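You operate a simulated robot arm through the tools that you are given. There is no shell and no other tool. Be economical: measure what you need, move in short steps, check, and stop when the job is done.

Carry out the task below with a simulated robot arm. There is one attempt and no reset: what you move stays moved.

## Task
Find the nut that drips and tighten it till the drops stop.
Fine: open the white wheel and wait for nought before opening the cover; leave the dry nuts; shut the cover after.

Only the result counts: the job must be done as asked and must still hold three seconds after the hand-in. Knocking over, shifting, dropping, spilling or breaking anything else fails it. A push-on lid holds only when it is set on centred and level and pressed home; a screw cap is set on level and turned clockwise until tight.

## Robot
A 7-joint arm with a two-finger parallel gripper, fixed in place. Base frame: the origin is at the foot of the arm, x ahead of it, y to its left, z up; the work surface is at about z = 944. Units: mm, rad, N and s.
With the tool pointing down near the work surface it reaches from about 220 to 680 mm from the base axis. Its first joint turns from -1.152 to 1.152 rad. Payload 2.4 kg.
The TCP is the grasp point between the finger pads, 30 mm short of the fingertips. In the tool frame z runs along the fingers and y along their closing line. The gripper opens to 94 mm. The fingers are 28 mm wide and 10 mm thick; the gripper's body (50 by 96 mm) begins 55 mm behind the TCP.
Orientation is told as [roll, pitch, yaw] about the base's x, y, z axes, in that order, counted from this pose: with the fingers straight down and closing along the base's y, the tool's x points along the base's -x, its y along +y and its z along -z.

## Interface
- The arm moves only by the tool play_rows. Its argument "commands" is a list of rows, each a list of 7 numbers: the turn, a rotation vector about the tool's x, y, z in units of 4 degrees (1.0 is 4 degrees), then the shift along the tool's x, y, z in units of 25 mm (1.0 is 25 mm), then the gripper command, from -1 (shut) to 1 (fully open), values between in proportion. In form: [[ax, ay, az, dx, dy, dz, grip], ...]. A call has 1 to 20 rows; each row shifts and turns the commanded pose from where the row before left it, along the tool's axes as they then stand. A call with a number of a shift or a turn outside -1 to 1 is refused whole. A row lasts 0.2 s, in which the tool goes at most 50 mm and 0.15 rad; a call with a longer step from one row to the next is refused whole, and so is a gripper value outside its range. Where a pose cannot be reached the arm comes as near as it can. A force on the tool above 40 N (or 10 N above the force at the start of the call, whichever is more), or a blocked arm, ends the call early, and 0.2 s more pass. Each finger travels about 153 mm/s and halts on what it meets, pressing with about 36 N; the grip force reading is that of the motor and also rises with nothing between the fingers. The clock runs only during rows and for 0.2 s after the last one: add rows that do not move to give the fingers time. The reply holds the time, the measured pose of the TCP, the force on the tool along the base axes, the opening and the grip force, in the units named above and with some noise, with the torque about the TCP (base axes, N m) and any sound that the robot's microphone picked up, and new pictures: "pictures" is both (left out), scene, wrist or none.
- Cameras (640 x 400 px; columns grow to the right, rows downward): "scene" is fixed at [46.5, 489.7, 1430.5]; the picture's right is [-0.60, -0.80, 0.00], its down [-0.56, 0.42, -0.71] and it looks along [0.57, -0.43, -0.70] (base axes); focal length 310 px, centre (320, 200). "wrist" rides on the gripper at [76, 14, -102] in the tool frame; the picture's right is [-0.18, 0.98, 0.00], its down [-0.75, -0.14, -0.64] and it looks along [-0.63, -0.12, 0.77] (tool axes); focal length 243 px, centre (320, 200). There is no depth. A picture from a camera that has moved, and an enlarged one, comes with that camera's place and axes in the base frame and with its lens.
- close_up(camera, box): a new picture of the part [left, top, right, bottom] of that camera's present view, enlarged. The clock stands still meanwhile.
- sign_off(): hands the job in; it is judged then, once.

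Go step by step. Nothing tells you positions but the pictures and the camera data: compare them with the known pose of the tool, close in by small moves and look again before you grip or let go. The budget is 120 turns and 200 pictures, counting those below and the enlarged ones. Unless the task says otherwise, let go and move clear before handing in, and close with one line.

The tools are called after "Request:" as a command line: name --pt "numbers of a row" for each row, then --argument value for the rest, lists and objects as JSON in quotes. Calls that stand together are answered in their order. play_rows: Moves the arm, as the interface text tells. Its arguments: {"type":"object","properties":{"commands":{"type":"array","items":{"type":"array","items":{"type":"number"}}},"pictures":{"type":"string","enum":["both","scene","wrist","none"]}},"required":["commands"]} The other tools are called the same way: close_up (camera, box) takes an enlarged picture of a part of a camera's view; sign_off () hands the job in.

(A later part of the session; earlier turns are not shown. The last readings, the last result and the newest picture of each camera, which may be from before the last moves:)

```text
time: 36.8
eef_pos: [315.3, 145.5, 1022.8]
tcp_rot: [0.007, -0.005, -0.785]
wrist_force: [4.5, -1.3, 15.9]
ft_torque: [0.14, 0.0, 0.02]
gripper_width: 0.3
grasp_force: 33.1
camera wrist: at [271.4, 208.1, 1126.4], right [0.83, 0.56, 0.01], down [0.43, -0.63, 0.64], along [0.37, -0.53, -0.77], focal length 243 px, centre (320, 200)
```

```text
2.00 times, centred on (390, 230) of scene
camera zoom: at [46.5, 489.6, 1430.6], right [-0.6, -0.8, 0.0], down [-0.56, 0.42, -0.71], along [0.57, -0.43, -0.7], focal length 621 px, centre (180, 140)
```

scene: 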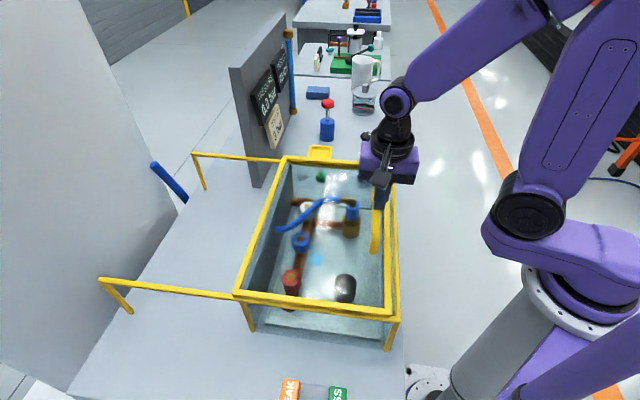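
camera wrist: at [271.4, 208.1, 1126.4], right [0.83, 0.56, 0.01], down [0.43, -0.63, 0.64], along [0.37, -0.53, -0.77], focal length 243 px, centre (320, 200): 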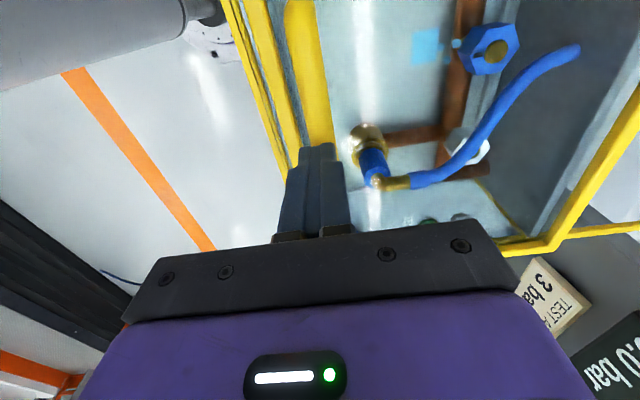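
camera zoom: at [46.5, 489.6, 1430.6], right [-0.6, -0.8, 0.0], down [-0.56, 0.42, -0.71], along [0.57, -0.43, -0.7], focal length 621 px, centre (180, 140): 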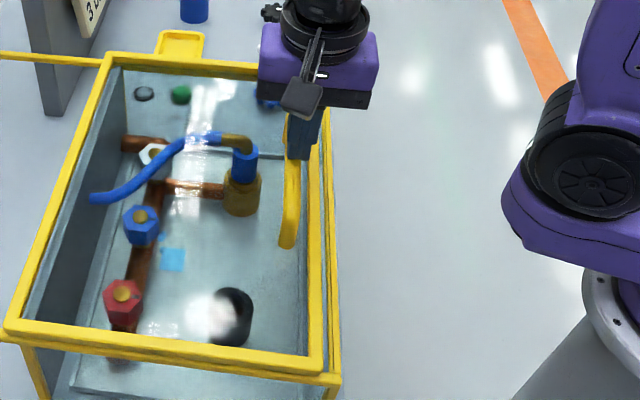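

The whole cover frame has shifted left without tilting, toward the two long rails. It therefore slides along those rails instead of hinging, and lifting was wrong. I regrip the bar low and slide it.

Request:
play_rows --pt "0 0 0 0 0 -0.4 -1" --pt "0 0 0 0 0 0 0.2" --pt "0 0 0 0 0 0 0.2" --pt "0 0 0 0 0 0.5 0.2" --pt "0 0 0 0 0 0.5 0.2" --pt "0 0 0 0 0 0.4 0.2" --pt "0 0 0 0 0 0 0.2"

Request:
close_up --camera "scene" --box '[90, 130, 410, 350]'

```text
time: 38.4
eef_pos: [312.8, 144.7, 995.1]
tcp_rot: [0.001, -0.001, -0.785]
wrist_force: [-0.9, 0.1, -0.4]
ft_torque: [-0.01, -0.02, 0.0]
gripper_width: 56.4
grasp_force: 0.1
camera wrist: at [269.6, 207.6, 1099.8], right [0.83, 0.56, 0.0], down [0.43, -0.63, 0.64], along [0.36, -0.53, -0.77], focal length 243 px, centre (320, 200)
```

scene: 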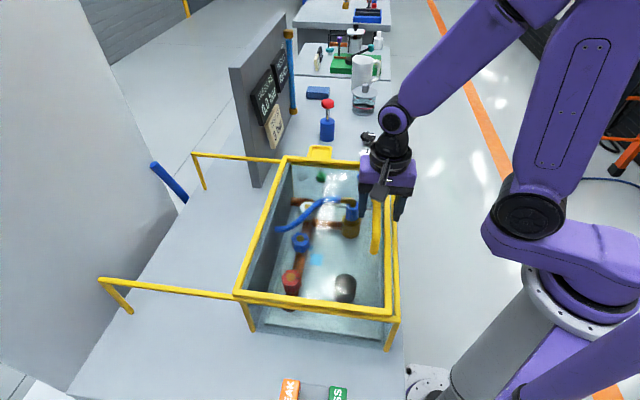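
wrist: 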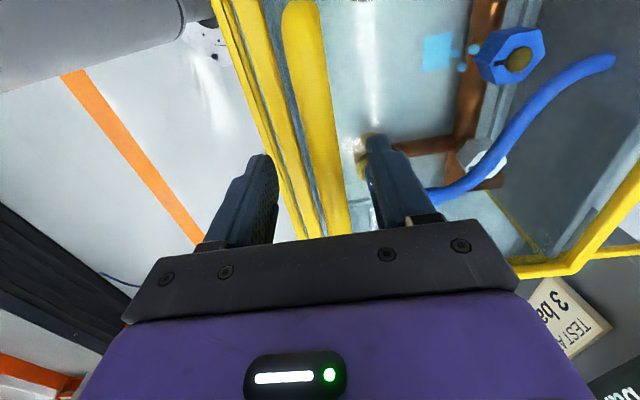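

```text
1.82 times, centred on (250, 240) of scene
camera zoom: at [46.5, 489.7, 1430.5], right [-0.6, -0.8, 0.0], down [-0.56, 0.42, -0.71], along [0.57, -0.43, -0.7], focal length 564 px, centre (447, 127)
```

zoom: 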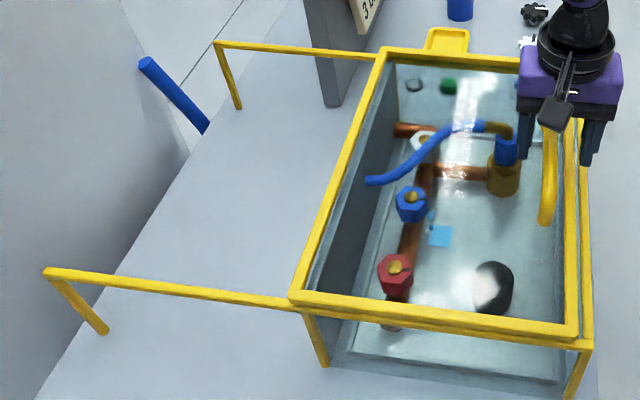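

The cover is sitting square on the rails, shifted about 10 mm. I grip the bar and slide it along tool +y.

Request:
play_rows --pt "0 0 0 0 0.16 0 0" --pt "0 0 0 0 0 0 -0.6" --pt "0 0 0 0 0 0 -1" --pt "0 0 0 0 0 0 -1" --pt "0 0 0 0 0.4 0 -1" --pt "0 0 0 0 0.6 0 -1" --pt "0 0 0 0 0.6 0 -1" --pt "0 0 0 0 0 0 -1" --pictures "scene"

```text
time: 40.2
eef_pos: [345.4, 176.4, 997.7]
tcp_rot: [0.004, 0.0, -0.785]
wrist_force: [-9.3, 7.6, 27.6]
ft_torque: [0.44, 0.44, -0.08]
gripper_width: 15.6
grasp_force: 45.4
```

scene: 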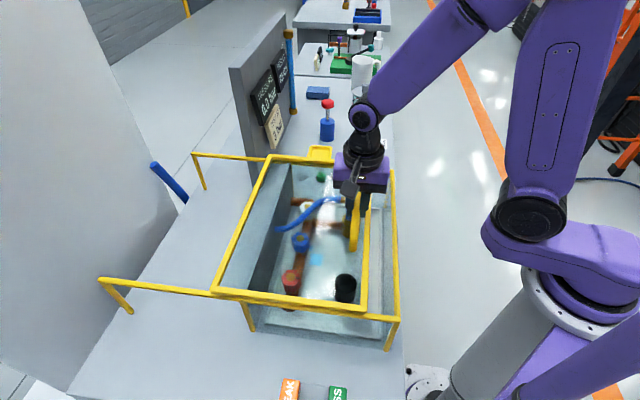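

It slides well. I ease the downward and sideways load and continue.

Request:
play_rows --pt "0 0 0 0.06 0 -0.12 -1" --pt "0 0 0 0.02 0.7 0 -1" --pt "0 0 0 0.02 0.7 0 -1" --pt "0 0 0 0.02 0.7 0 -1" --pt "0 0 0 0.02 0.7 0 -1" --pt "0 0 0 0 0 0 -1" --pictures "scene"

```text
time: 41.6
eef_pos: [394.7, 225.2, 999.1]
tcp_rot: [0.0, -0.002, -0.789]
wrist_force: [16.2, -18.9, -20.4]
ft_torque: [-0.08, -0.04, 0.1]
gripper_width: 15.7
grasp_force: 44.9
```

scene: 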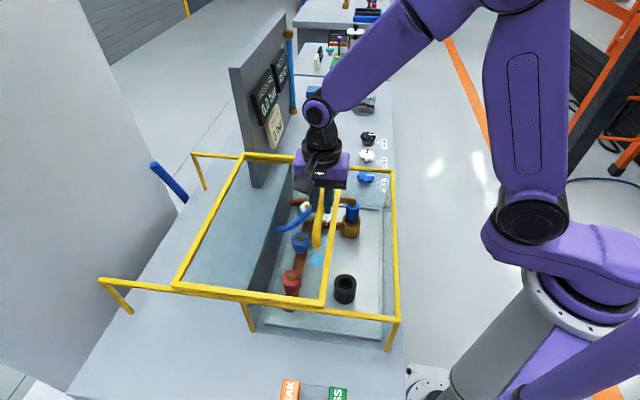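

Overcorrected slightly; I rebalance and carry on.

Request:
play_rows --pt "0 0 0 -0.09 0 0.05 -1" --pt "0 0 0 0 0.7 0 -1" --pt "0 0 0 0 0.7 0 -1" --pt "0 0 0 0 0.7 0 -1" --pt "0 0 0 0 0 0 -1" --pictures "none"

Request:
play_rows --pt "0 0 0 0 0.7 0 -1" --pt "0 0 0 0 0.7 0 -1" --pt "0 0 0 0 0 0 -1" --pictures "scene"

```text
time: 42.8
eef_pos: [430.3, 263.0, 999.5]
tcp_rot: [0.002, 0.001, -0.787]
wrist_force: [1.4, -3.2, 23.3]
ft_torque: [-0.1, -0.03, -0.06]
gripper_width: 15.8
grasp_force: 45.2
```

```text
time: 43.6
eef_pos: [454.5, 288.9, 999.7]
tcp_rot: [0.005, -0.001, -0.784]
wrist_force: [-1.5, -1.2, 28.9]
ft_torque: [0.38, 0.4, -0.03]
gripper_width: 15.5
grasp_force: 44.7
```

scene: 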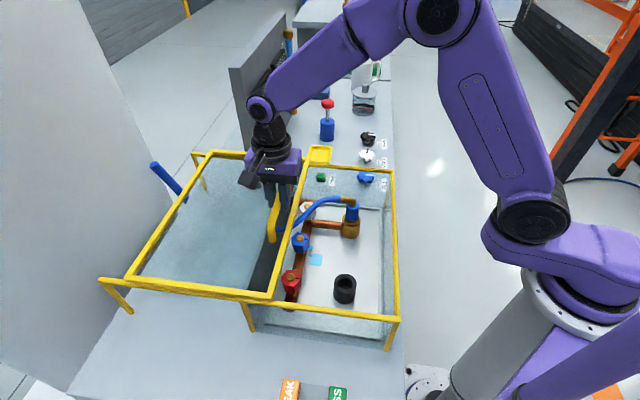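

Nearly fully open. Small lift to unload, then slide on gently to the rail end.

Request:
play_rows --pt "0 0 0 0 0 -0.08 -1" --pt "0 0 0 0 0.6 0 -1" --pt "0 0 0 0 0.4 0 -1" --pt "0 0 0 0 0.2 0 -1" --pt "0 0 0 0 0 0 -1" --pictures "scene"

```text
time: 44.8
eef_pos: [477.3, 308.3, 998.3]
tcp_rot: [-0.006, 0.001, -0.785]
wrist_force: [-7.1, 4.4, -14.5]
ft_torque: [-0.52, -0.38, -0.07]
gripper_width: 15.4
grasp_force: 45.5
```

scene: 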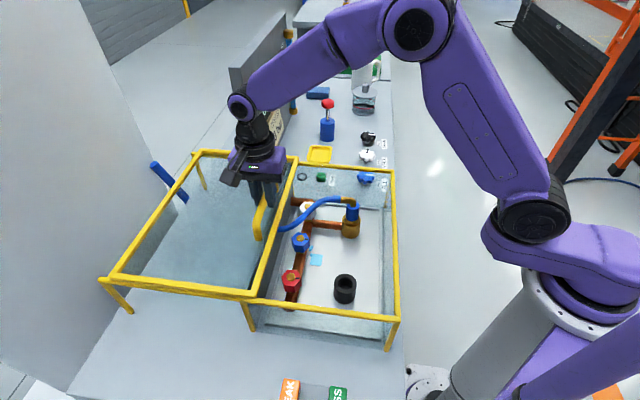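

The cover is fully open. I release, rise, and turn toward the blue nut for a clear look.

Request:
play_rows --pt "0 0 0 0 0 0 0" --pt "0 0 0 0 0 0 0.4" --pt "0 0 0 0 0 -1 0.4" --pt "0 0 0 0 0 -1 0.4" --pt "0 0 0 0 0 -1 0.4" --pt "0 0 0 0 0 -1 0.4" --pt "0 0 -1 0 -1 0 0.4" --pt "0 0 -1 0 0 0 0.4" --pt "0 0 -1 0 0 0 0.4" --pt "0 0 -1 0 0 0 0.4" --pt "0 0 -1 0 0 0 0.4" --pt "0 0 -1 0 0 0 0.4" --pt "0 0 -1 0 0 0 0.4" --pt "0 0 -1 0 0 0 0.4" --pt "0 0 -1 0 0 0 0.4" --pt "0 0 -1 0 0 0 0.4" --pt "0 0 -1 0 0 0 0.4" --pictures "none"

Request:
play_rows --pt "0 0 -1 0 0 0 0.4" --pt "0 0 -1 0 0 0 0.4" --pt "0 0 -1 0 0 0 0.4" --pt "0 0 -1 0 0 0 0.4" --pt "0 0 -1 0 0 0 0.4" --pt "0 0 -1 0 0 0 0.4" --pt "0 0 -1 0 0 0 0.4" --pt "0 0 -1 0 0 0 0.4" --pt "0 0 -1 0 0 0 0.4" --pt "0 0 -1 0 0 0 0.4" --pt "0 0 -1 0 0 0 0.4" --pt "0 0 -0.5 0 0 0 0.4" --pt "0 0 0 1 0 0 0.4" --pt "0 0 0 1 0 0 0.4" --pt "0 0 0 1 0 0 0.4" --pt "0 0 0 0 0 0 0.4"

Request:
close_up --camera "scene" --box '[260, 160, 400, 320]'

```text
time: 48.4
eef_pos: [458.6, 290.5, 1100.5]
tcp_rot: [0.0, 0.001, -0.018]
wrist_force: [-0.3, -0.4, 0.4]
ft_torque: [0.01, 0.02, 0.0]
gripper_width: 65.7
grasp_force: 0.1
```

```text
time: 51.8
eef_pos: [406.8, 238.7, 1101.3]
tcp_rot: [0.0, -0.002, 0.787]
wrist_force: [0.0, 0.4, 0.0]
ft_torque: [0.02, 0.04, -0.01]
gripper_width: 65.9
grasp_force: 0.0
camera wrist: at [341.5, 195.0, 1204.5], right [-0.56, 0.83, 0.0], down [0.63, 0.43, 0.64], along [0.53, 0.36, -0.77], focal length 243 px, centre (320, 200)
```

scene: 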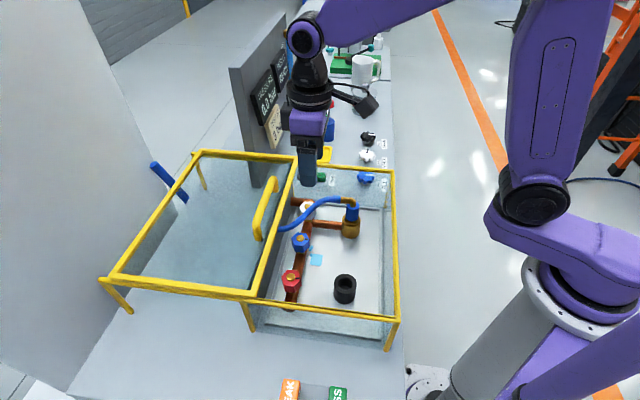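
wrist: 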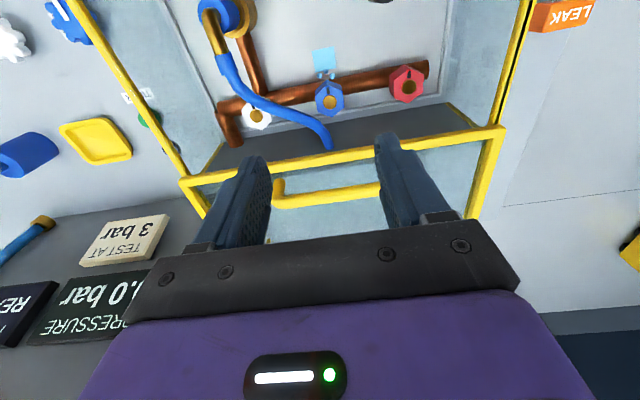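

```text
2.50 times, centred on (330, 240) of scene
camera zoom: at [46.5, 489.7, 1430.6], right [-0.6, -0.8, 0.0], down [-0.56, 0.42, -0.71], along [0.57, -0.43, -0.7], focal length 776 px, centre (295, 100)
```

zoom: 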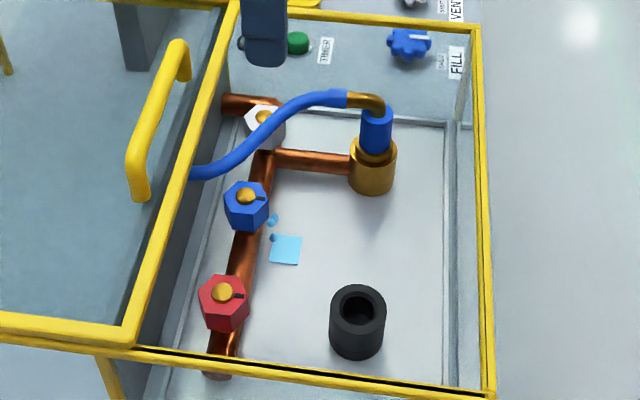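

The blue nut sits near (419, 263, 880), with drops at its side; it is about 55 mm inside the frame edge. I move over it and look at its flats.

Request:
play_rows --pt "0 0 0 -0.51 0.17 1 0.4" --pt "0 0 0 -0.51 0.17 1 0.4" --pt "0 0 0 0 0 1 0.4" --pt "0 0 0 0 0 0.8 0.4" --pt "0 0 0 0 0 0 0.4" --pictures "wrist"

Request:
close_up --camera "wrist" --box '[240, 60, 420, 180]'

```text
time: 53.0
eef_pos: [418.2, 263.2, 1007.1]
tcp_rot: [-0.002, 0.001, 0.785]
wrist_force: [-0.2, -0.5, -0.3]
ft_torque: [-0.03, 0.01, 0.01]
gripper_width: 65.9
grasp_force: 0.1
camera wrist: at [354.8, 219.5, 1109.4], right [-0.56, 0.83, 0.0], down [0.63, 0.43, 0.64], along [0.53, 0.36, -0.77], focal length 243 px, centre (320, 200)
```

wrist: 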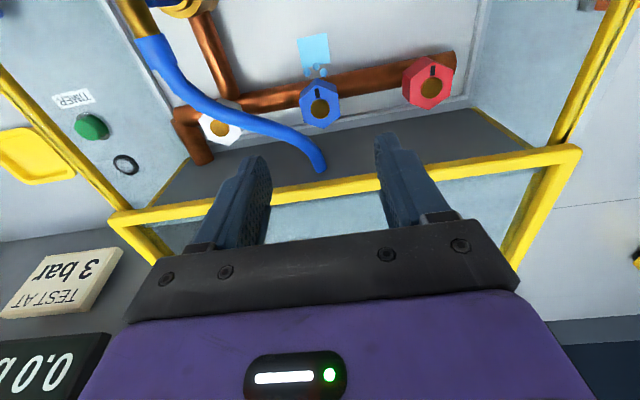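

```text
3.33 times, centred on (330, 120) of wrist
camera zoom: at [354.8, 219.5, 1109.4], right [-0.56, 0.83, 0.0], down [0.63, 0.43, 0.64], along [0.53, 0.36, -0.77], focal length 809 px, centre (287, 467)
```

zoom: 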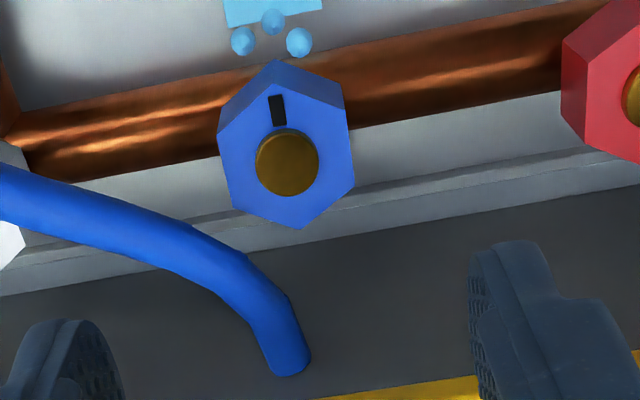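

The nut's flats line up with the fingers as they stand. The frame edge is close behind it (~36 mm), so I lean the gripper 20° back toward the arm about the closing line before going down.

Request:
play_rows --pt "0 -1 0 0 0 0 0.2" --pt "0 -1 0 0 0 0 0.2" --pt "0 -1 0 0 0 0 0.2" --pt "0 -1 0 0 0 0 0.2" --pt "0 -1 0 0 0 0 0.2" --pt "0 0 0 0.342 0 0.94 0.2" --pt "0 0 0 0.342 0 0.94 0.2" --pt "0 0 0 0.342 0 0.94 0.2" --pt "0 0 0 0 0 0 0.2"

Request:
close_up --camera "scene" --box '[240, 130, 380, 290]'

```text
time: 55.0
eef_pos: [419.2, 261.8, 931.7]
tcp_rot: [0.0, -0.349, 0.785]
wrist_force: [1.1, -0.2, 0.5]
ft_torque: [0.01, 0.02, 0.0]
gripper_width: 56.6
grasp_force: 0.1
camera wrist: at [333.4, 196.4, 1002.4], right [-0.57, 0.82, 0.06], down [0.44, 0.25, 0.86], along [0.69, 0.52, -0.5], focal length 243 px, centre (320, 200)
```

scene: 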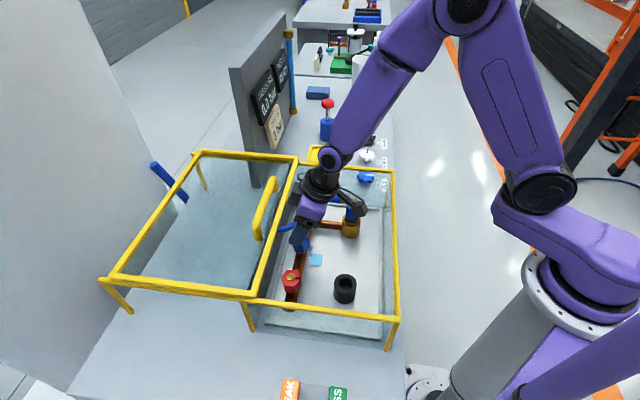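
wrist: 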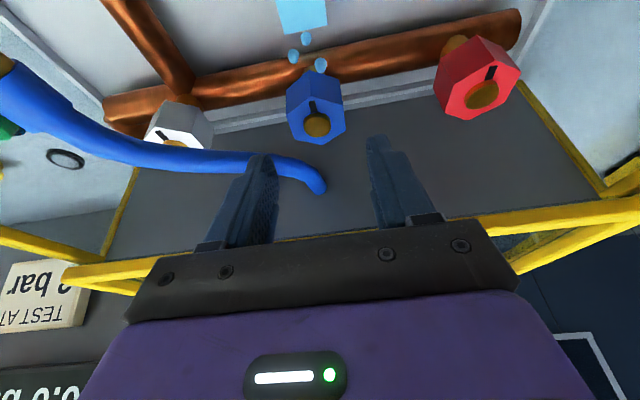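

```text
2.50 times, centred on (310, 210) of scene
camera zoom: at [46.5, 489.7, 1430.5], right [-0.6, -0.8, 0.0], down [-0.56, 0.42, -0.71], along [0.57, -0.43, -0.7], focal length 776 px, centre (345, 175)
```

zoom: 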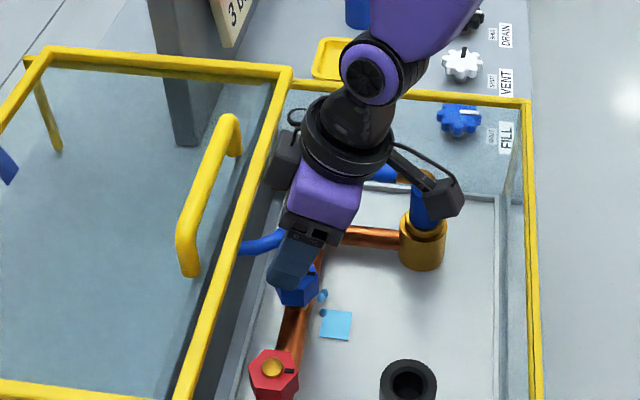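

Hose passes close behind the left finger, so I narrow the opening to 44 mm, shift 8 mm toward the arm, and go down beside the nut in guarded steps.

Request:
play_rows --pt "0 0 0 0.3 0.05 -0.11 -0.06" --pt "0 0 0 0.171 0 0.47 -0.06" --pt "0 0 0 0.171 0 0.47 -0.06" --pt "0 0 0 0 0 0 -0.06"

Request:
close_up --camera "wrist" --box '[200, 40, 440, 240]'

```text
time: 56.0
eef_pos: [411.1, 257.2, 906.1]
tcp_rot: [0.002, -0.349, 0.785]
wrist_force: [0.2, 0.6, -0.5]
ft_torque: [-0.01, 0.03, -0.02]
gripper_width: 44.1
grasp_force: 0.0
camera wrist: at [325.8, 191.8, 977.1], right [-0.57, 0.82, 0.06], down [0.45, 0.25, 0.86], along [0.69, 0.52, -0.5], focal length 243 px, centre (320, 200)
```

scene: 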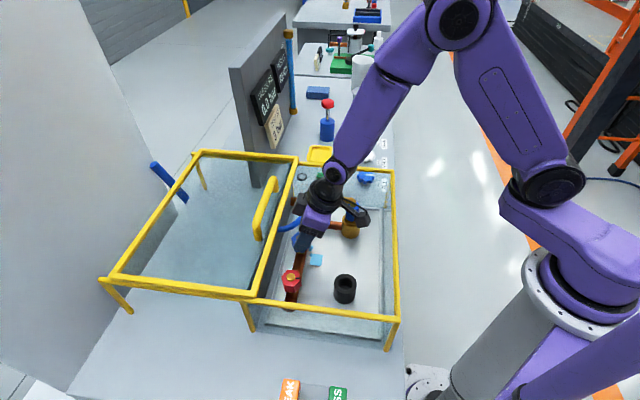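
wrist: 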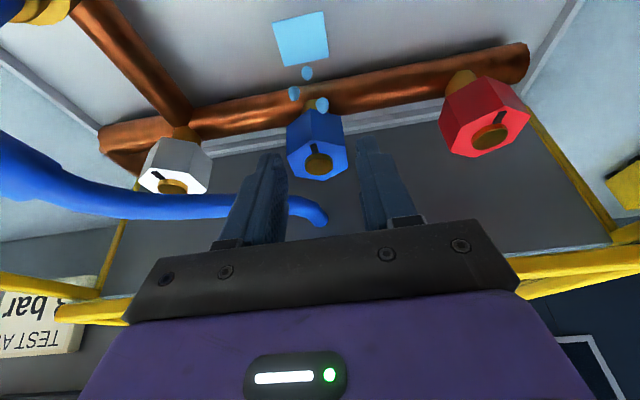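

```text
2.00 times, centred on (320, 140) of wrist
camera zoom: at [325.8, 191.8, 977.1], right [-0.57, 0.82, 0.06], down [0.45, 0.25, 0.86], along [0.69, 0.52, -0.5], focal length 485 px, centre (320, 320)
```

zoom: 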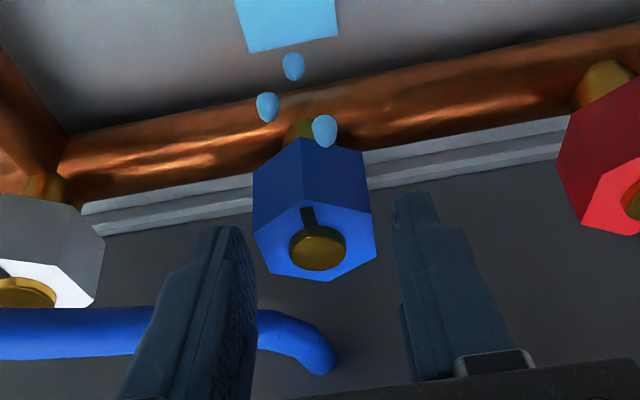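

Nut is squarely between the fingers, top at 882. Lower 13 mm and close.

Request:
play_rows --pt "0 0 0 0.09 0 0.25 -0.06" --pt "0 0 0 0.09 0 0.24 -0.06" --pt "0 0 0 0 0 0 -0.3" --pt "0 0 0 0 0 0 -1" --pt "0 0 0 0 0 0 -1"

Request:
close_up --camera "wrist" --box '[200, 40, 440, 240]'

```text
time: 57.2
eef_pos: [412.9, 256.7, 893.5]
tcp_rot: [-0.001, -0.354, 0.784]
wrist_force: [8.5, -15.4, 17.4]
ft_torque: [-0.29, -0.02, -0.21]
gripper_width: 40.3
grasp_force: 44.7
camera wrist: at [326.6, 191.4, 963.9], right [-0.57, 0.82, 0.06], down [0.44, 0.24, 0.86], along [0.69, 0.52, -0.5], focal length 243 px, centre (320, 200)
```

scene: 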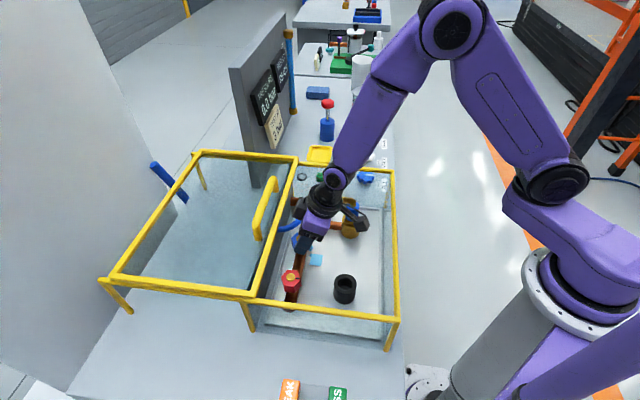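
wrist: 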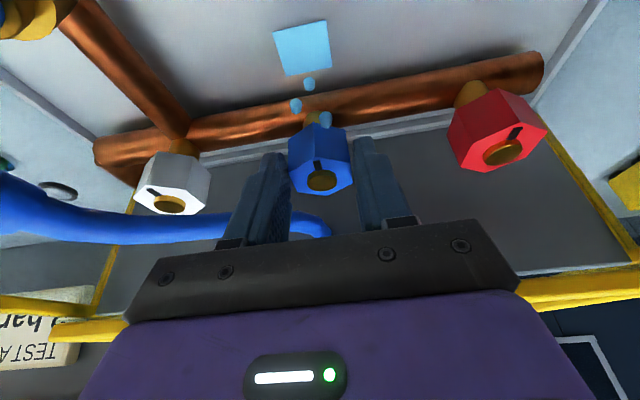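

```text
2.00 times, centred on (320, 140) of wrist
camera zoom: at [326.6, 191.4, 963.9], right [-0.57, 0.82, 0.06], down [0.44, 0.24, 0.86], along [0.69, 0.52, -0.5], focal length 485 px, centre (320, 320)
```

zoom: 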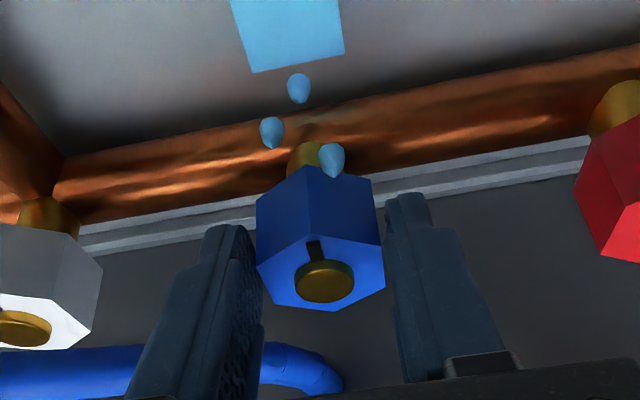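

Closed at 40 mm with some side load. I relieve that and begin turning clockwise a little to see whether the nut follows.

Request:
play_rows --pt "0 0 0 0 -0.05 -0.04 -1" --pt "0.342 0 0.94 0 0.022 0 -1" --pt "0.342 0 0.94 0 0.022 0 -1" --pt "0.342 0 0.94 0 0.022 0 -1" --pt "0 0 0 0 0 0 -1" --pictures "wrist"

Request:
close_up --camera "wrist" --box '[200, 40, 440, 240]'

```text
time: 58.4
eef_pos: [412.3, 260.1, 892.6]
tcp_rot: [-0.001, -0.35, 0.575]
wrist_force: [8.4, 1.4, -5.5]
ft_torque: [-0.13, -0.44, -0.03]
gripper_width: 40.5
grasp_force: 44.8
camera wrist: at [313.7, 212.5, 964.4], right [-0.39, 0.92, 0.06], down [0.49, 0.15, 0.86], along [0.78, 0.37, -0.51], focal length 243 px, centre (320, 200)
```

wrist: 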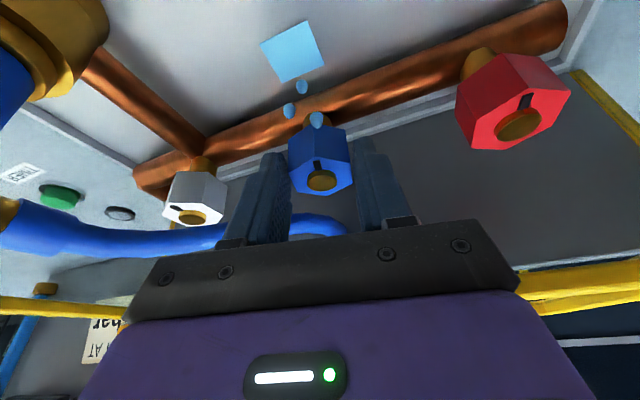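

```text
2.00 times, centred on (320, 140) of wrist
camera zoom: at [313.7, 212.5, 964.4], right [-0.39, 0.92, 0.06], down [0.49, 0.15, 0.86], along [0.78, 0.37, -0.51], focal length 485 px, centre (320, 320)
```

zoom: 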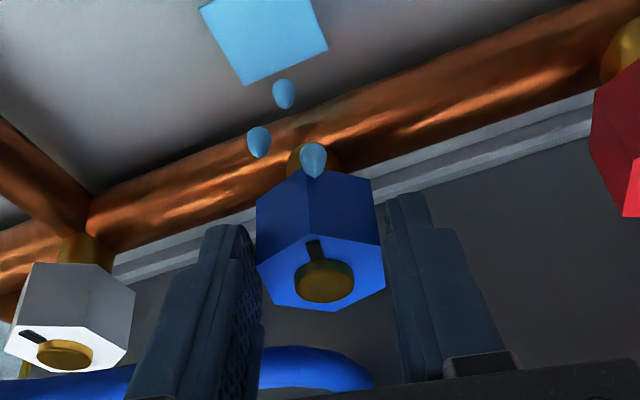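

The nut follows with low load. I continue clockwise.

Request:
play_rows --pt "0.342 0 0.94 0 0.022 0 -1" --pt "0.342 0 0.94 0 0.022 0 -1" --pt "0.342 0 0.94 0 0.022 0 -1" --pt "0.342 0 0.94 0 0.022 0 -1" --pt "0 0 0 0 0 0 -1" --pictures "both"

Request:
close_up --camera "scene" --box '[240, 150, 360, 290]'

```text
time: 59.6
eef_pos: [408.5, 261.4, 893.3]
tcp_rot: [0.002, -0.347, 0.299]
wrist_force: [1.2, 21.0, 3.2]
ft_torque: [0.14, 0.93, 0.19]
gripper_width: 40.4
grasp_force: 45.1
camera wrist: at [303.4, 243.4, 964.3], right [-0.13, 0.99, 0.06], down [0.51, 0.01, 0.86], along [0.85, 0.14, -0.5], focal length 243 px, centre (320, 200)
```

scene: 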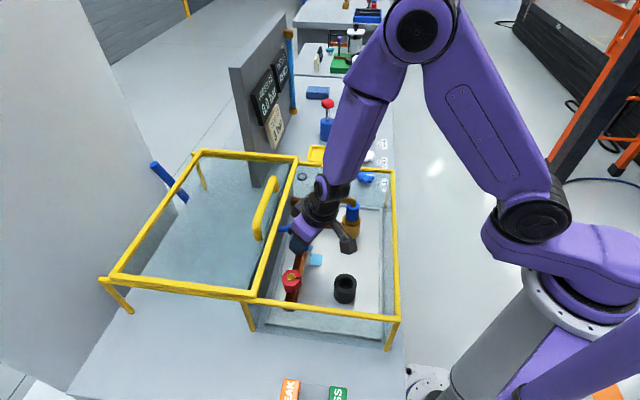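
wrist: 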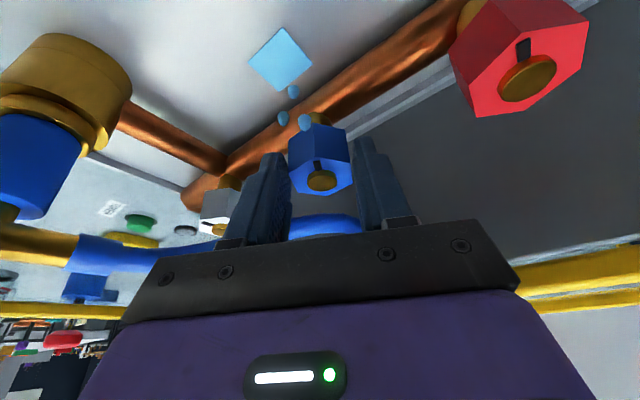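

```text
2.86 times, centred on (300, 220) of scene
camera zoom: at [46.5, 490.2, 1430.4], right [-0.6, -0.8, 0.0], down [-0.56, 0.42, -0.71], along [0.57, -0.43, -0.7], focal length 887 px, centre (377, 143)
```

zoom: 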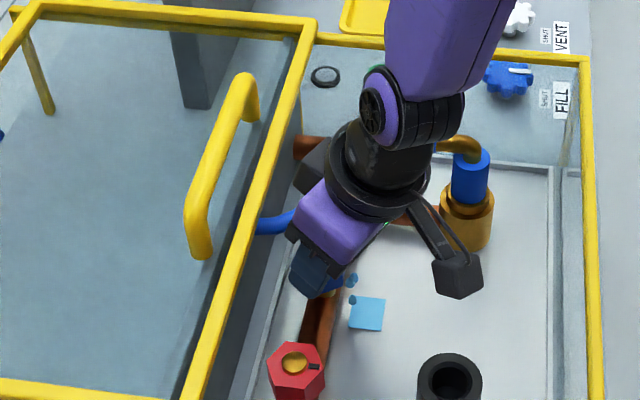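

Still dripping, still clearance to the frame. I relieve the side load and keep turning.

Request:
play_rows --pt "0 0 0 0 0.06 0 -1" --pt "0.342 0 0.94 0 0.022 0 -1" --pt "0.342 0 0.94 0 0.022 0 -1" --pt "0.342 0 0.94 0 0.022 0 -1" --pt "0 0 0 0 0 0 -1" --pictures "both"

Request:
close_up --camera "scene" --box '[240, 150, 360, 290]'

```text
time: 60.8
eef_pos: [408.9, 264.7, 892.8]
tcp_rot: [0.001, -0.348, 0.092]
wrist_force: [1.8, 28.1, -4.2]
ft_torque: [0.04, -0.63, 0.34]
gripper_width: 40.6
grasp_force: 45.2
camera wrist: at [301.4, 268.4, 964.3], right [0.08, 0.99, 0.06], down [0.5, -0.1, 0.86], along [0.86, -0.04, -0.5], focal length 243 px, centre (320, 200)
```

scene: 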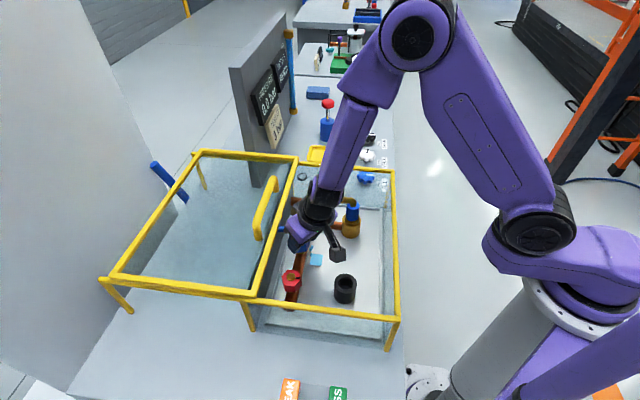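
wrist: 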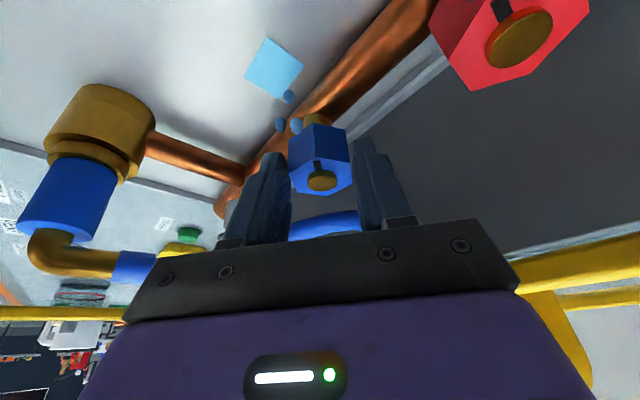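

```text
2.86 times, centred on (300, 220) of scene
camera zoom: at [46.6, 490.4, 1430.3], right [-0.6, -0.8, 0.0], down [-0.56, 0.42, -0.71], along [0.57, -0.43, -0.7], focal length 887 px, centre (377, 143)
```

zoom: 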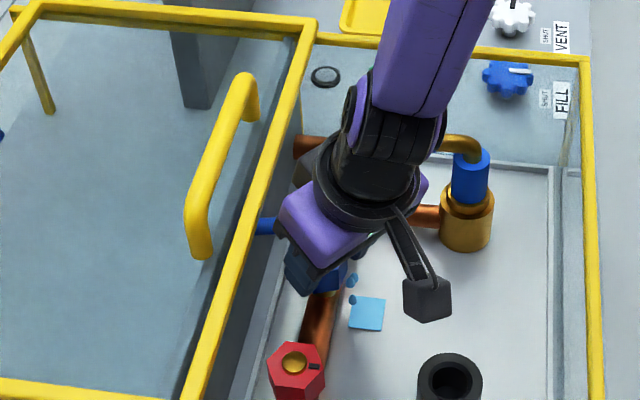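

Torque is rising slightly and drops persist. I relieve and go on in small steps, watching the frame gap.

Request:
play_rows --pt "0 0 0 0 0.08 0 -1" --pt "0.342 0 0.94 0 0.03 0 -1" --pt "0.342 0 0.94 0 0.03 0 -1" --pt "0 0 0 0 0 0 -1" --pictures "both"

Request:
close_up --camera "scene" --box '[240, 150, 360, 290]'

```text
time: 61.8
eef_pos: [407.5, 266.1, 892.4]
tcp_rot: [0.002, -0.348, -0.053]
wrist_force: [-5.3, 15.5, 3.9]
ft_torque: [-0.04, 0.19, 0.17]
gripper_width: 40.3
grasp_force: 45.3
camera wrist: at [303.3, 285.5, 964.5], right [0.23, 0.97, 0.06], down [0.48, -0.17, 0.86], along [0.85, -0.16, -0.51], focal length 243 px, centre (320, 200)
```

scene: 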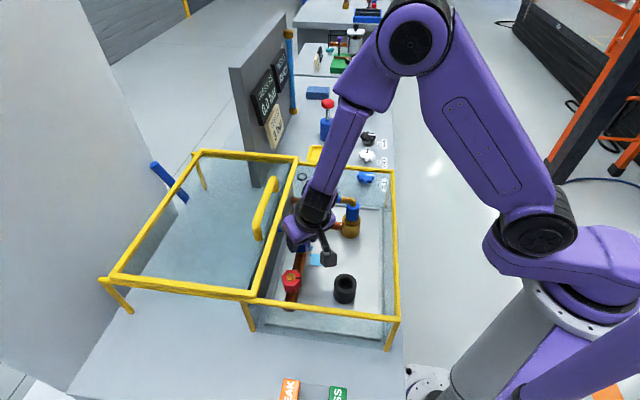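
wrist: 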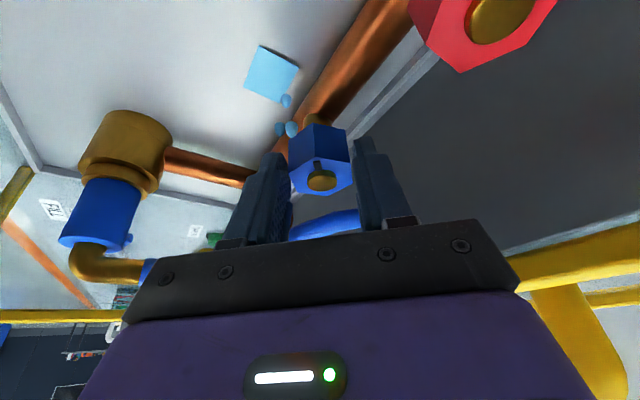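

```text
2.86 times, centred on (300, 220) of scene
camera zoom: at [46.3, 490.1, 1430.4], right [-0.6, -0.8, 0.0], down [-0.56, 0.42, -0.71], along [0.57, -0.43, -0.7], focal length 887 px, centre (377, 143)
```

zoom: 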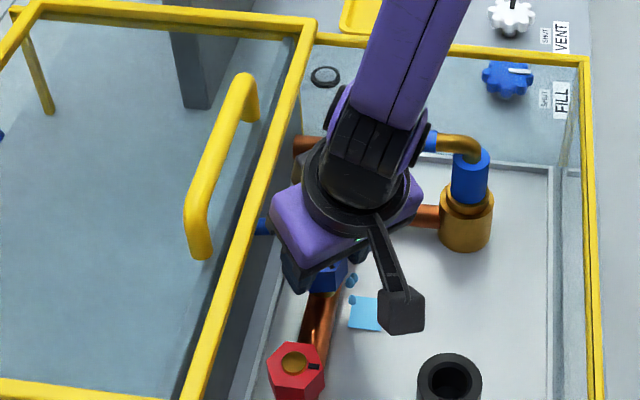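

About 48° turned; still a gap to the frame. A further 12°.

Request:
play_rows --pt "0 0 0 0 0.04 0 -1" --pt "0.342 0 0.94 0 0.03 0 -1" --pt "0.342 0 0.94 0 0.03 0 -1" --pt "0.342 0 0.94 0 0.03 0 -1" --pt "0 0 0 0 0 0 -1" --pictures "both"

Request:
close_up --camera "scene" --box '[240, 150, 360, 290]'

```text
time: 63.0
eef_pos: [409.1, 268.3, 892.4]
tcp_rot: [0.0, -0.349, -0.265]
wrist_force: [-10.6, 2.4, 3.1]
ft_torque: [0.84, 0.7, 0.02]
gripper_width: 40.9
grasp_force: 45.0
camera wrist: at [310.2, 309.8, 964.3], right [0.42, 0.9, 0.06], down [0.44, -0.26, 0.86], along [0.79, -0.34, -0.51], focal length 243 px, centre (320, 200)
```

scene: 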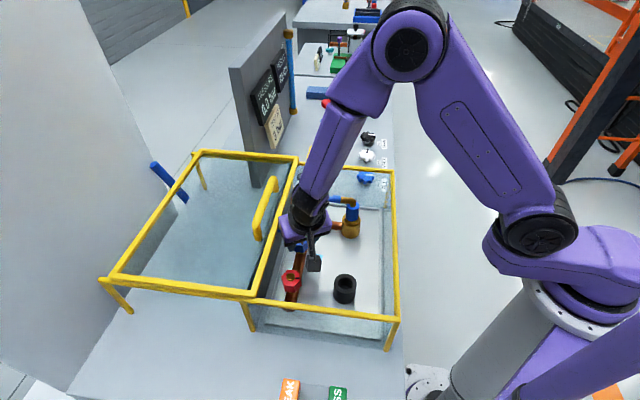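
wrist: 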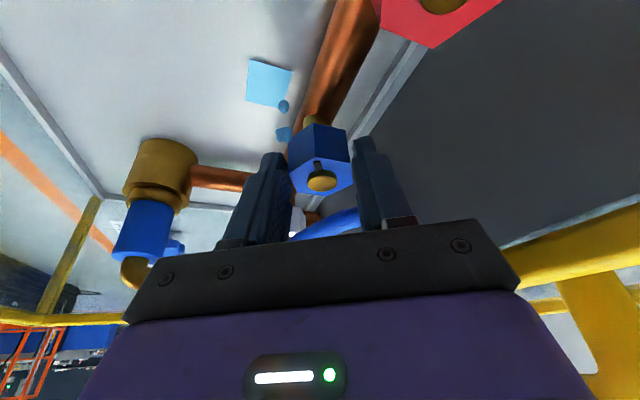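

```text
2.86 times, centred on (300, 220) of scene
camera zoom: at [46.2, 489.7, 1430.6], right [-0.6, -0.8, 0.0], down [-0.56, 0.42, -0.71], along [0.57, -0.43, -0.7], focal length 887 px, centre (377, 143)
```

zoom: 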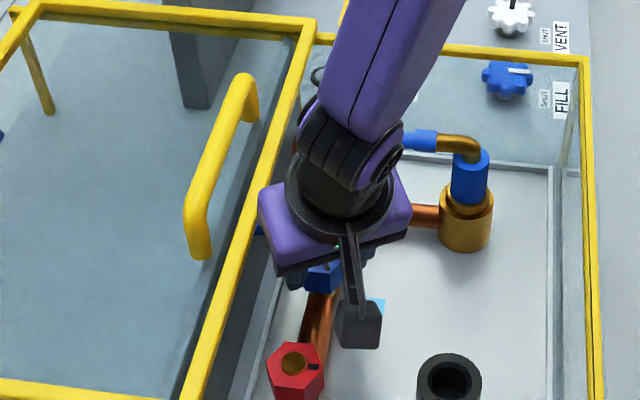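

About 60° turned and the frame is now close. I release, rise clear, swing back 60° for a second bite, and look at the drops.

Request:
play_rows --pt "0 0 0 0 0 0 0.02" --pt "0 0 0 0 0 0 0.02" --pt "0 0 0 -0.205 0 -0.564 0.02" --pt "0 0 0 -0.205 0 -0.564 0.02" --pt "-0.342 0 -0.94 0 -0.03 0 0.02" --pt "-0.342 0 -0.94 0 -0.03 0 0.02" --pt "-0.342 0 -0.94 0 -0.03 0 0.02" --pt "-0.342 0 -0.94 0 -0.03 0 0.02" --pt "-0.342 0 -0.94 0 -0.03 0 0.02" --pt "-0.342 0 -0.94 0 -0.03 0 0.02" --pt "-0.342 0 -0.94 0 -0.03 0 0.02" --pt "-0.342 0 -0.94 0 -0.03 0 0.02" --pt "-0.342 0 -0.94 0 -0.03 0 0.02" --pt "-0.342 0 -0.94 0 -0.03 0 0.02" --pt "-0.342 0 -0.94 0 -0.03 0 0.02" --pt "-0.342 0 -0.94 0 -0.03 0 0.02" --pt "-0.342 0 -0.94 0 -0.03 0 0.02" --pt "-0.342 0 -0.94 0 -0.03 0 0.02" --pt "-0.342 0 -0.94 0 -0.03 0 0.02" --pt "0 0 0 0 0 0 0.02" --pictures "both"

Request:
close_up --camera "wrist" --box '[200, 40, 440, 240]'

```text
time: 67.2
eef_pos: [411.7, 256.9, 921.9]
tcp_rot: [0.0, -0.348, 0.786]
wrist_force: [0.0, -0.3, 0.3]
ft_torque: [0.02, 0.01, 0.0]
gripper_width: 47.8
grasp_force: 0.0
camera wrist: at [326.3, 192.1, 994.8], right [-0.57, 0.82, 0.06], down [0.45, 0.25, 0.86], along [0.69, 0.52, -0.5], focal length 243 px, centre (320, 200)
```

scene: 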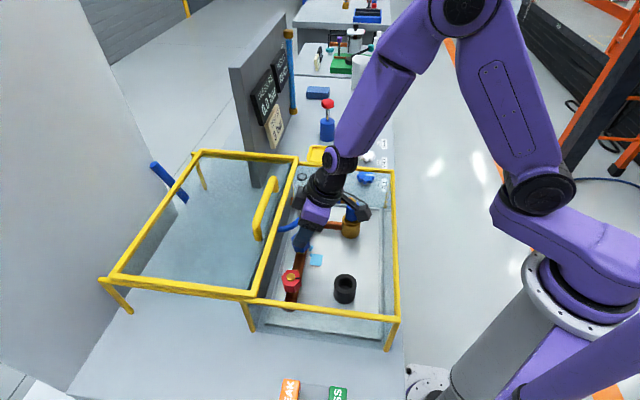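
wrist: 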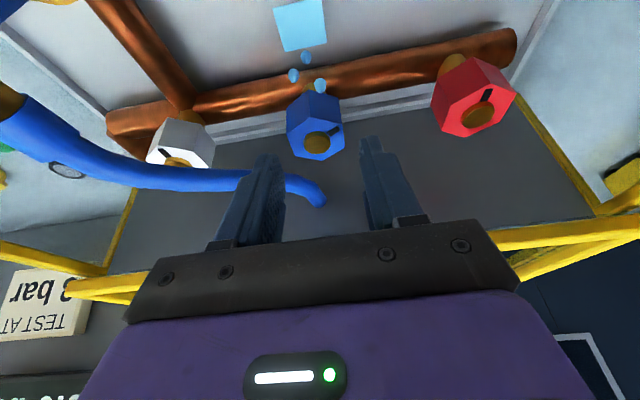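

```text
2.00 times, centred on (320, 140) of wrist
camera zoom: at [326.3, 192.1, 994.8], right [-0.57, 0.82, 0.06], down [0.45, 0.25, 0.86], along [0.69, 0.52, -0.5], focal length 485 px, centre (320, 320)
```

zoom: 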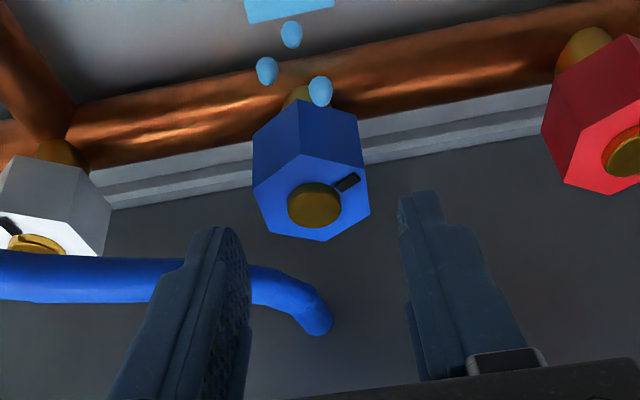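

Nut turned 60° (mark moved); it still drips. Second bite: lower, grip, turn again.

Request:
play_rows --pt "0 0 0 0.13 0 0.564 0.02" --pt "0 0 0 0.18 0 0.52 0.02" --pt "0 0 0 0 0 0 -0.3" --pt "0 0 0 0 0 0 -1" --pt "0 0 0 0 0 0 -1" --pt "0.342 0 0.94 0 0.03 0 -1" --pt "0.342 0 0.94 0 0.03 0 -1" --pt "0.342 0 0.94 0 0.03 0 -1" --pt "0 0 0 0 0 0 -1" --pictures "wrist"

```text
time: 69.2
eef_pos: [413.7, 260.7, 897.3]
tcp_rot: [-0.001, -0.353, 0.569]
wrist_force: [4.7, -16.5, 30.3]
ft_torque: [-0.13, -0.28, -0.17]
gripper_width: 40.2
grasp_force: 45.2
camera wrist: at [315.5, 214.2, 967.2], right [-0.39, 0.92, 0.06], down [0.48, 0.14, 0.86], along [0.79, 0.36, -0.5], focal length 243 px, centre (320, 200)
```

wrist: 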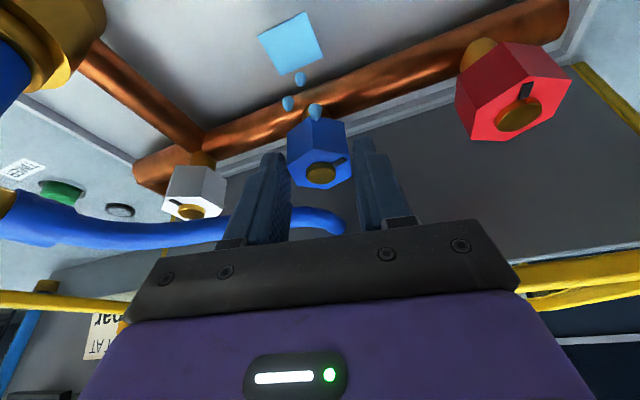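

Upward load of 30 N, so I rise a few mm to unload, then keep turning.

Request:
play_rows --pt "0 0 0 -0.03 -0.03 -0.09 -1" --pt "0.342 0 0.94 0 0.03 0 -1" --pt "0.342 0 0.94 0 0.03 0 -1" --pt "0.342 0 0.94 0 0.03 0 -1" --pt "0 0 0 0 0 0 -1" --pictures "none"

Request:
play_rows --pt "0 0 0 0 0.03 0 -1" --pt "0.342 0 0.94 0 0.03 0 -1" --pt "0.342 0 0.94 0 0.03 0 -1" --pt "0.342 0 0.94 0 0.03 0 -1" --pt "0 0 0 0 0 0 -1" --pictures "wrist"

```text
time: 70.4
eef_pos: [411.6, 261.2, 897.6]
tcp_rot: [0.001, -0.348, 0.364]
wrist_force: [18.7, -2.7, -27.3]
ft_torque: [0.11, -0.09, -0.08]
gripper_width: 40.5
grasp_force: 44.9
```

```text
time: 71.6
eef_pos: [411.5, 262.7, 898.3]
tcp_rot: [0.001, -0.348, 0.151]
wrist_force: [9.0, -17.7, -6.1]
ft_torque: [-0.09, 1.05, -0.19]
gripper_width: 40.6
grasp_force: 44.8
camera wrist: at [303.4, 261.4, 969.1], right [0.02, 1.0, 0.06], down [0.5, -0.06, 0.86], along [0.86, 0.01, -0.5], focal length 243 px, centre (320, 200)
```

wrist: 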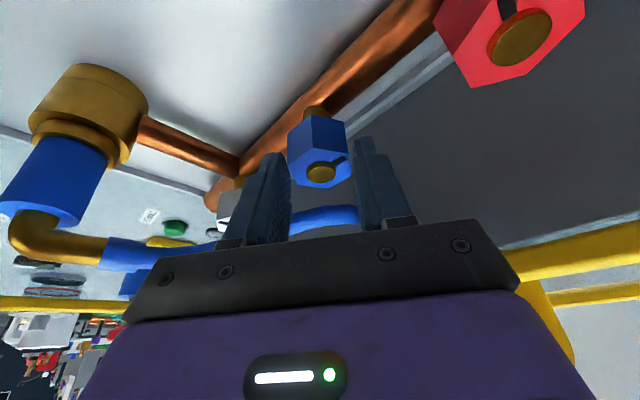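

The drops and the puddle are gone. I stop turning, release gently, and rise to check.

Request:
play_rows --pt "0 0 0 0 0 0 -0.06" --pt "0 0 0 0 0 0 0.02" --pt "0 0 0 0 0 0 0.02" --pt "0 0 0 -0.205 0 -0.564 0.02" --pt "0 0 0 -0.205 0 -0.564 0.02" --pt "0 0 0 -0.342 0 -0.94 0.02" --pt "0 0 0 -0.342 0 -0.94 0.02" --pt "0 0 0 -0.342 0 -0.94 0.02" --pt "0 0 0 -0.342 0 -0.94 0.02" --pt "0 0 0 -0.342 0 -0.94 0.02" --pt "0 0 0 0 0 0 0.02"

Request:
close_up --camera "scene" --box '[240, 170, 400, 310]'

```text
time: 74.0
eef_pos: [410.9, 265.0, 1052.0]
tcp_rot: [-0.001, -0.349, 0.158]
wrist_force: [0.5, -0.1, 0.5]
ft_torque: [0.0, -0.03, -0.04]
gripper_width: 48.1
grasp_force: 0.0
camera wrist: at [304.6, 262.0, 1123.9], right [0.02, 1.0, 0.06], down [0.51, -0.06, 0.86], along [0.86, 0.02, -0.51], focal length 243 px, centre (320, 200)
```

scene: 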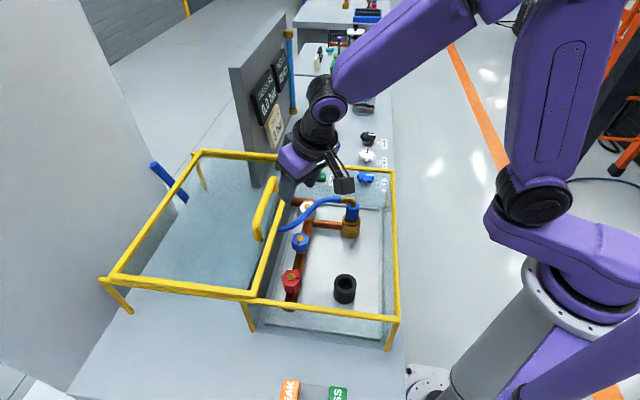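
wrist: 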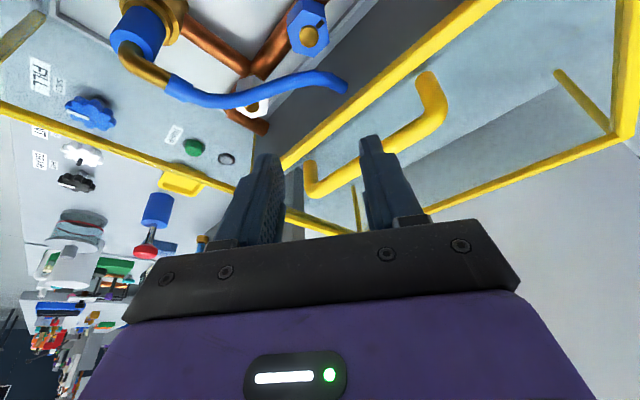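

```text
2.86 times, centred on (320, 240) of scene
camera zoom: at [46.5, 489.7, 1430.6], right [-0.6, -0.8, 0.0], down [-0.56, 0.42, -0.71], along [0.57, -0.43, -0.7], focal length 887 px, centre (320, 86)
```

zoom: 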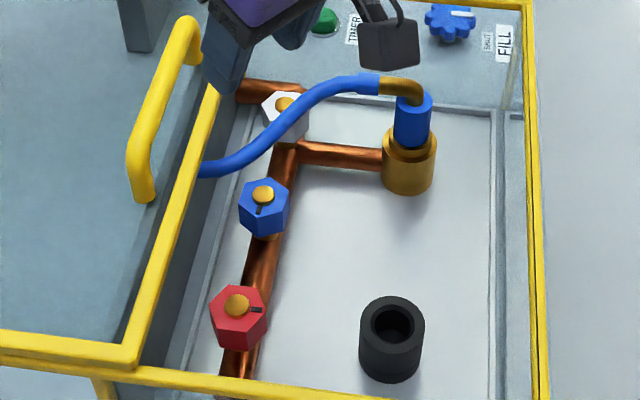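

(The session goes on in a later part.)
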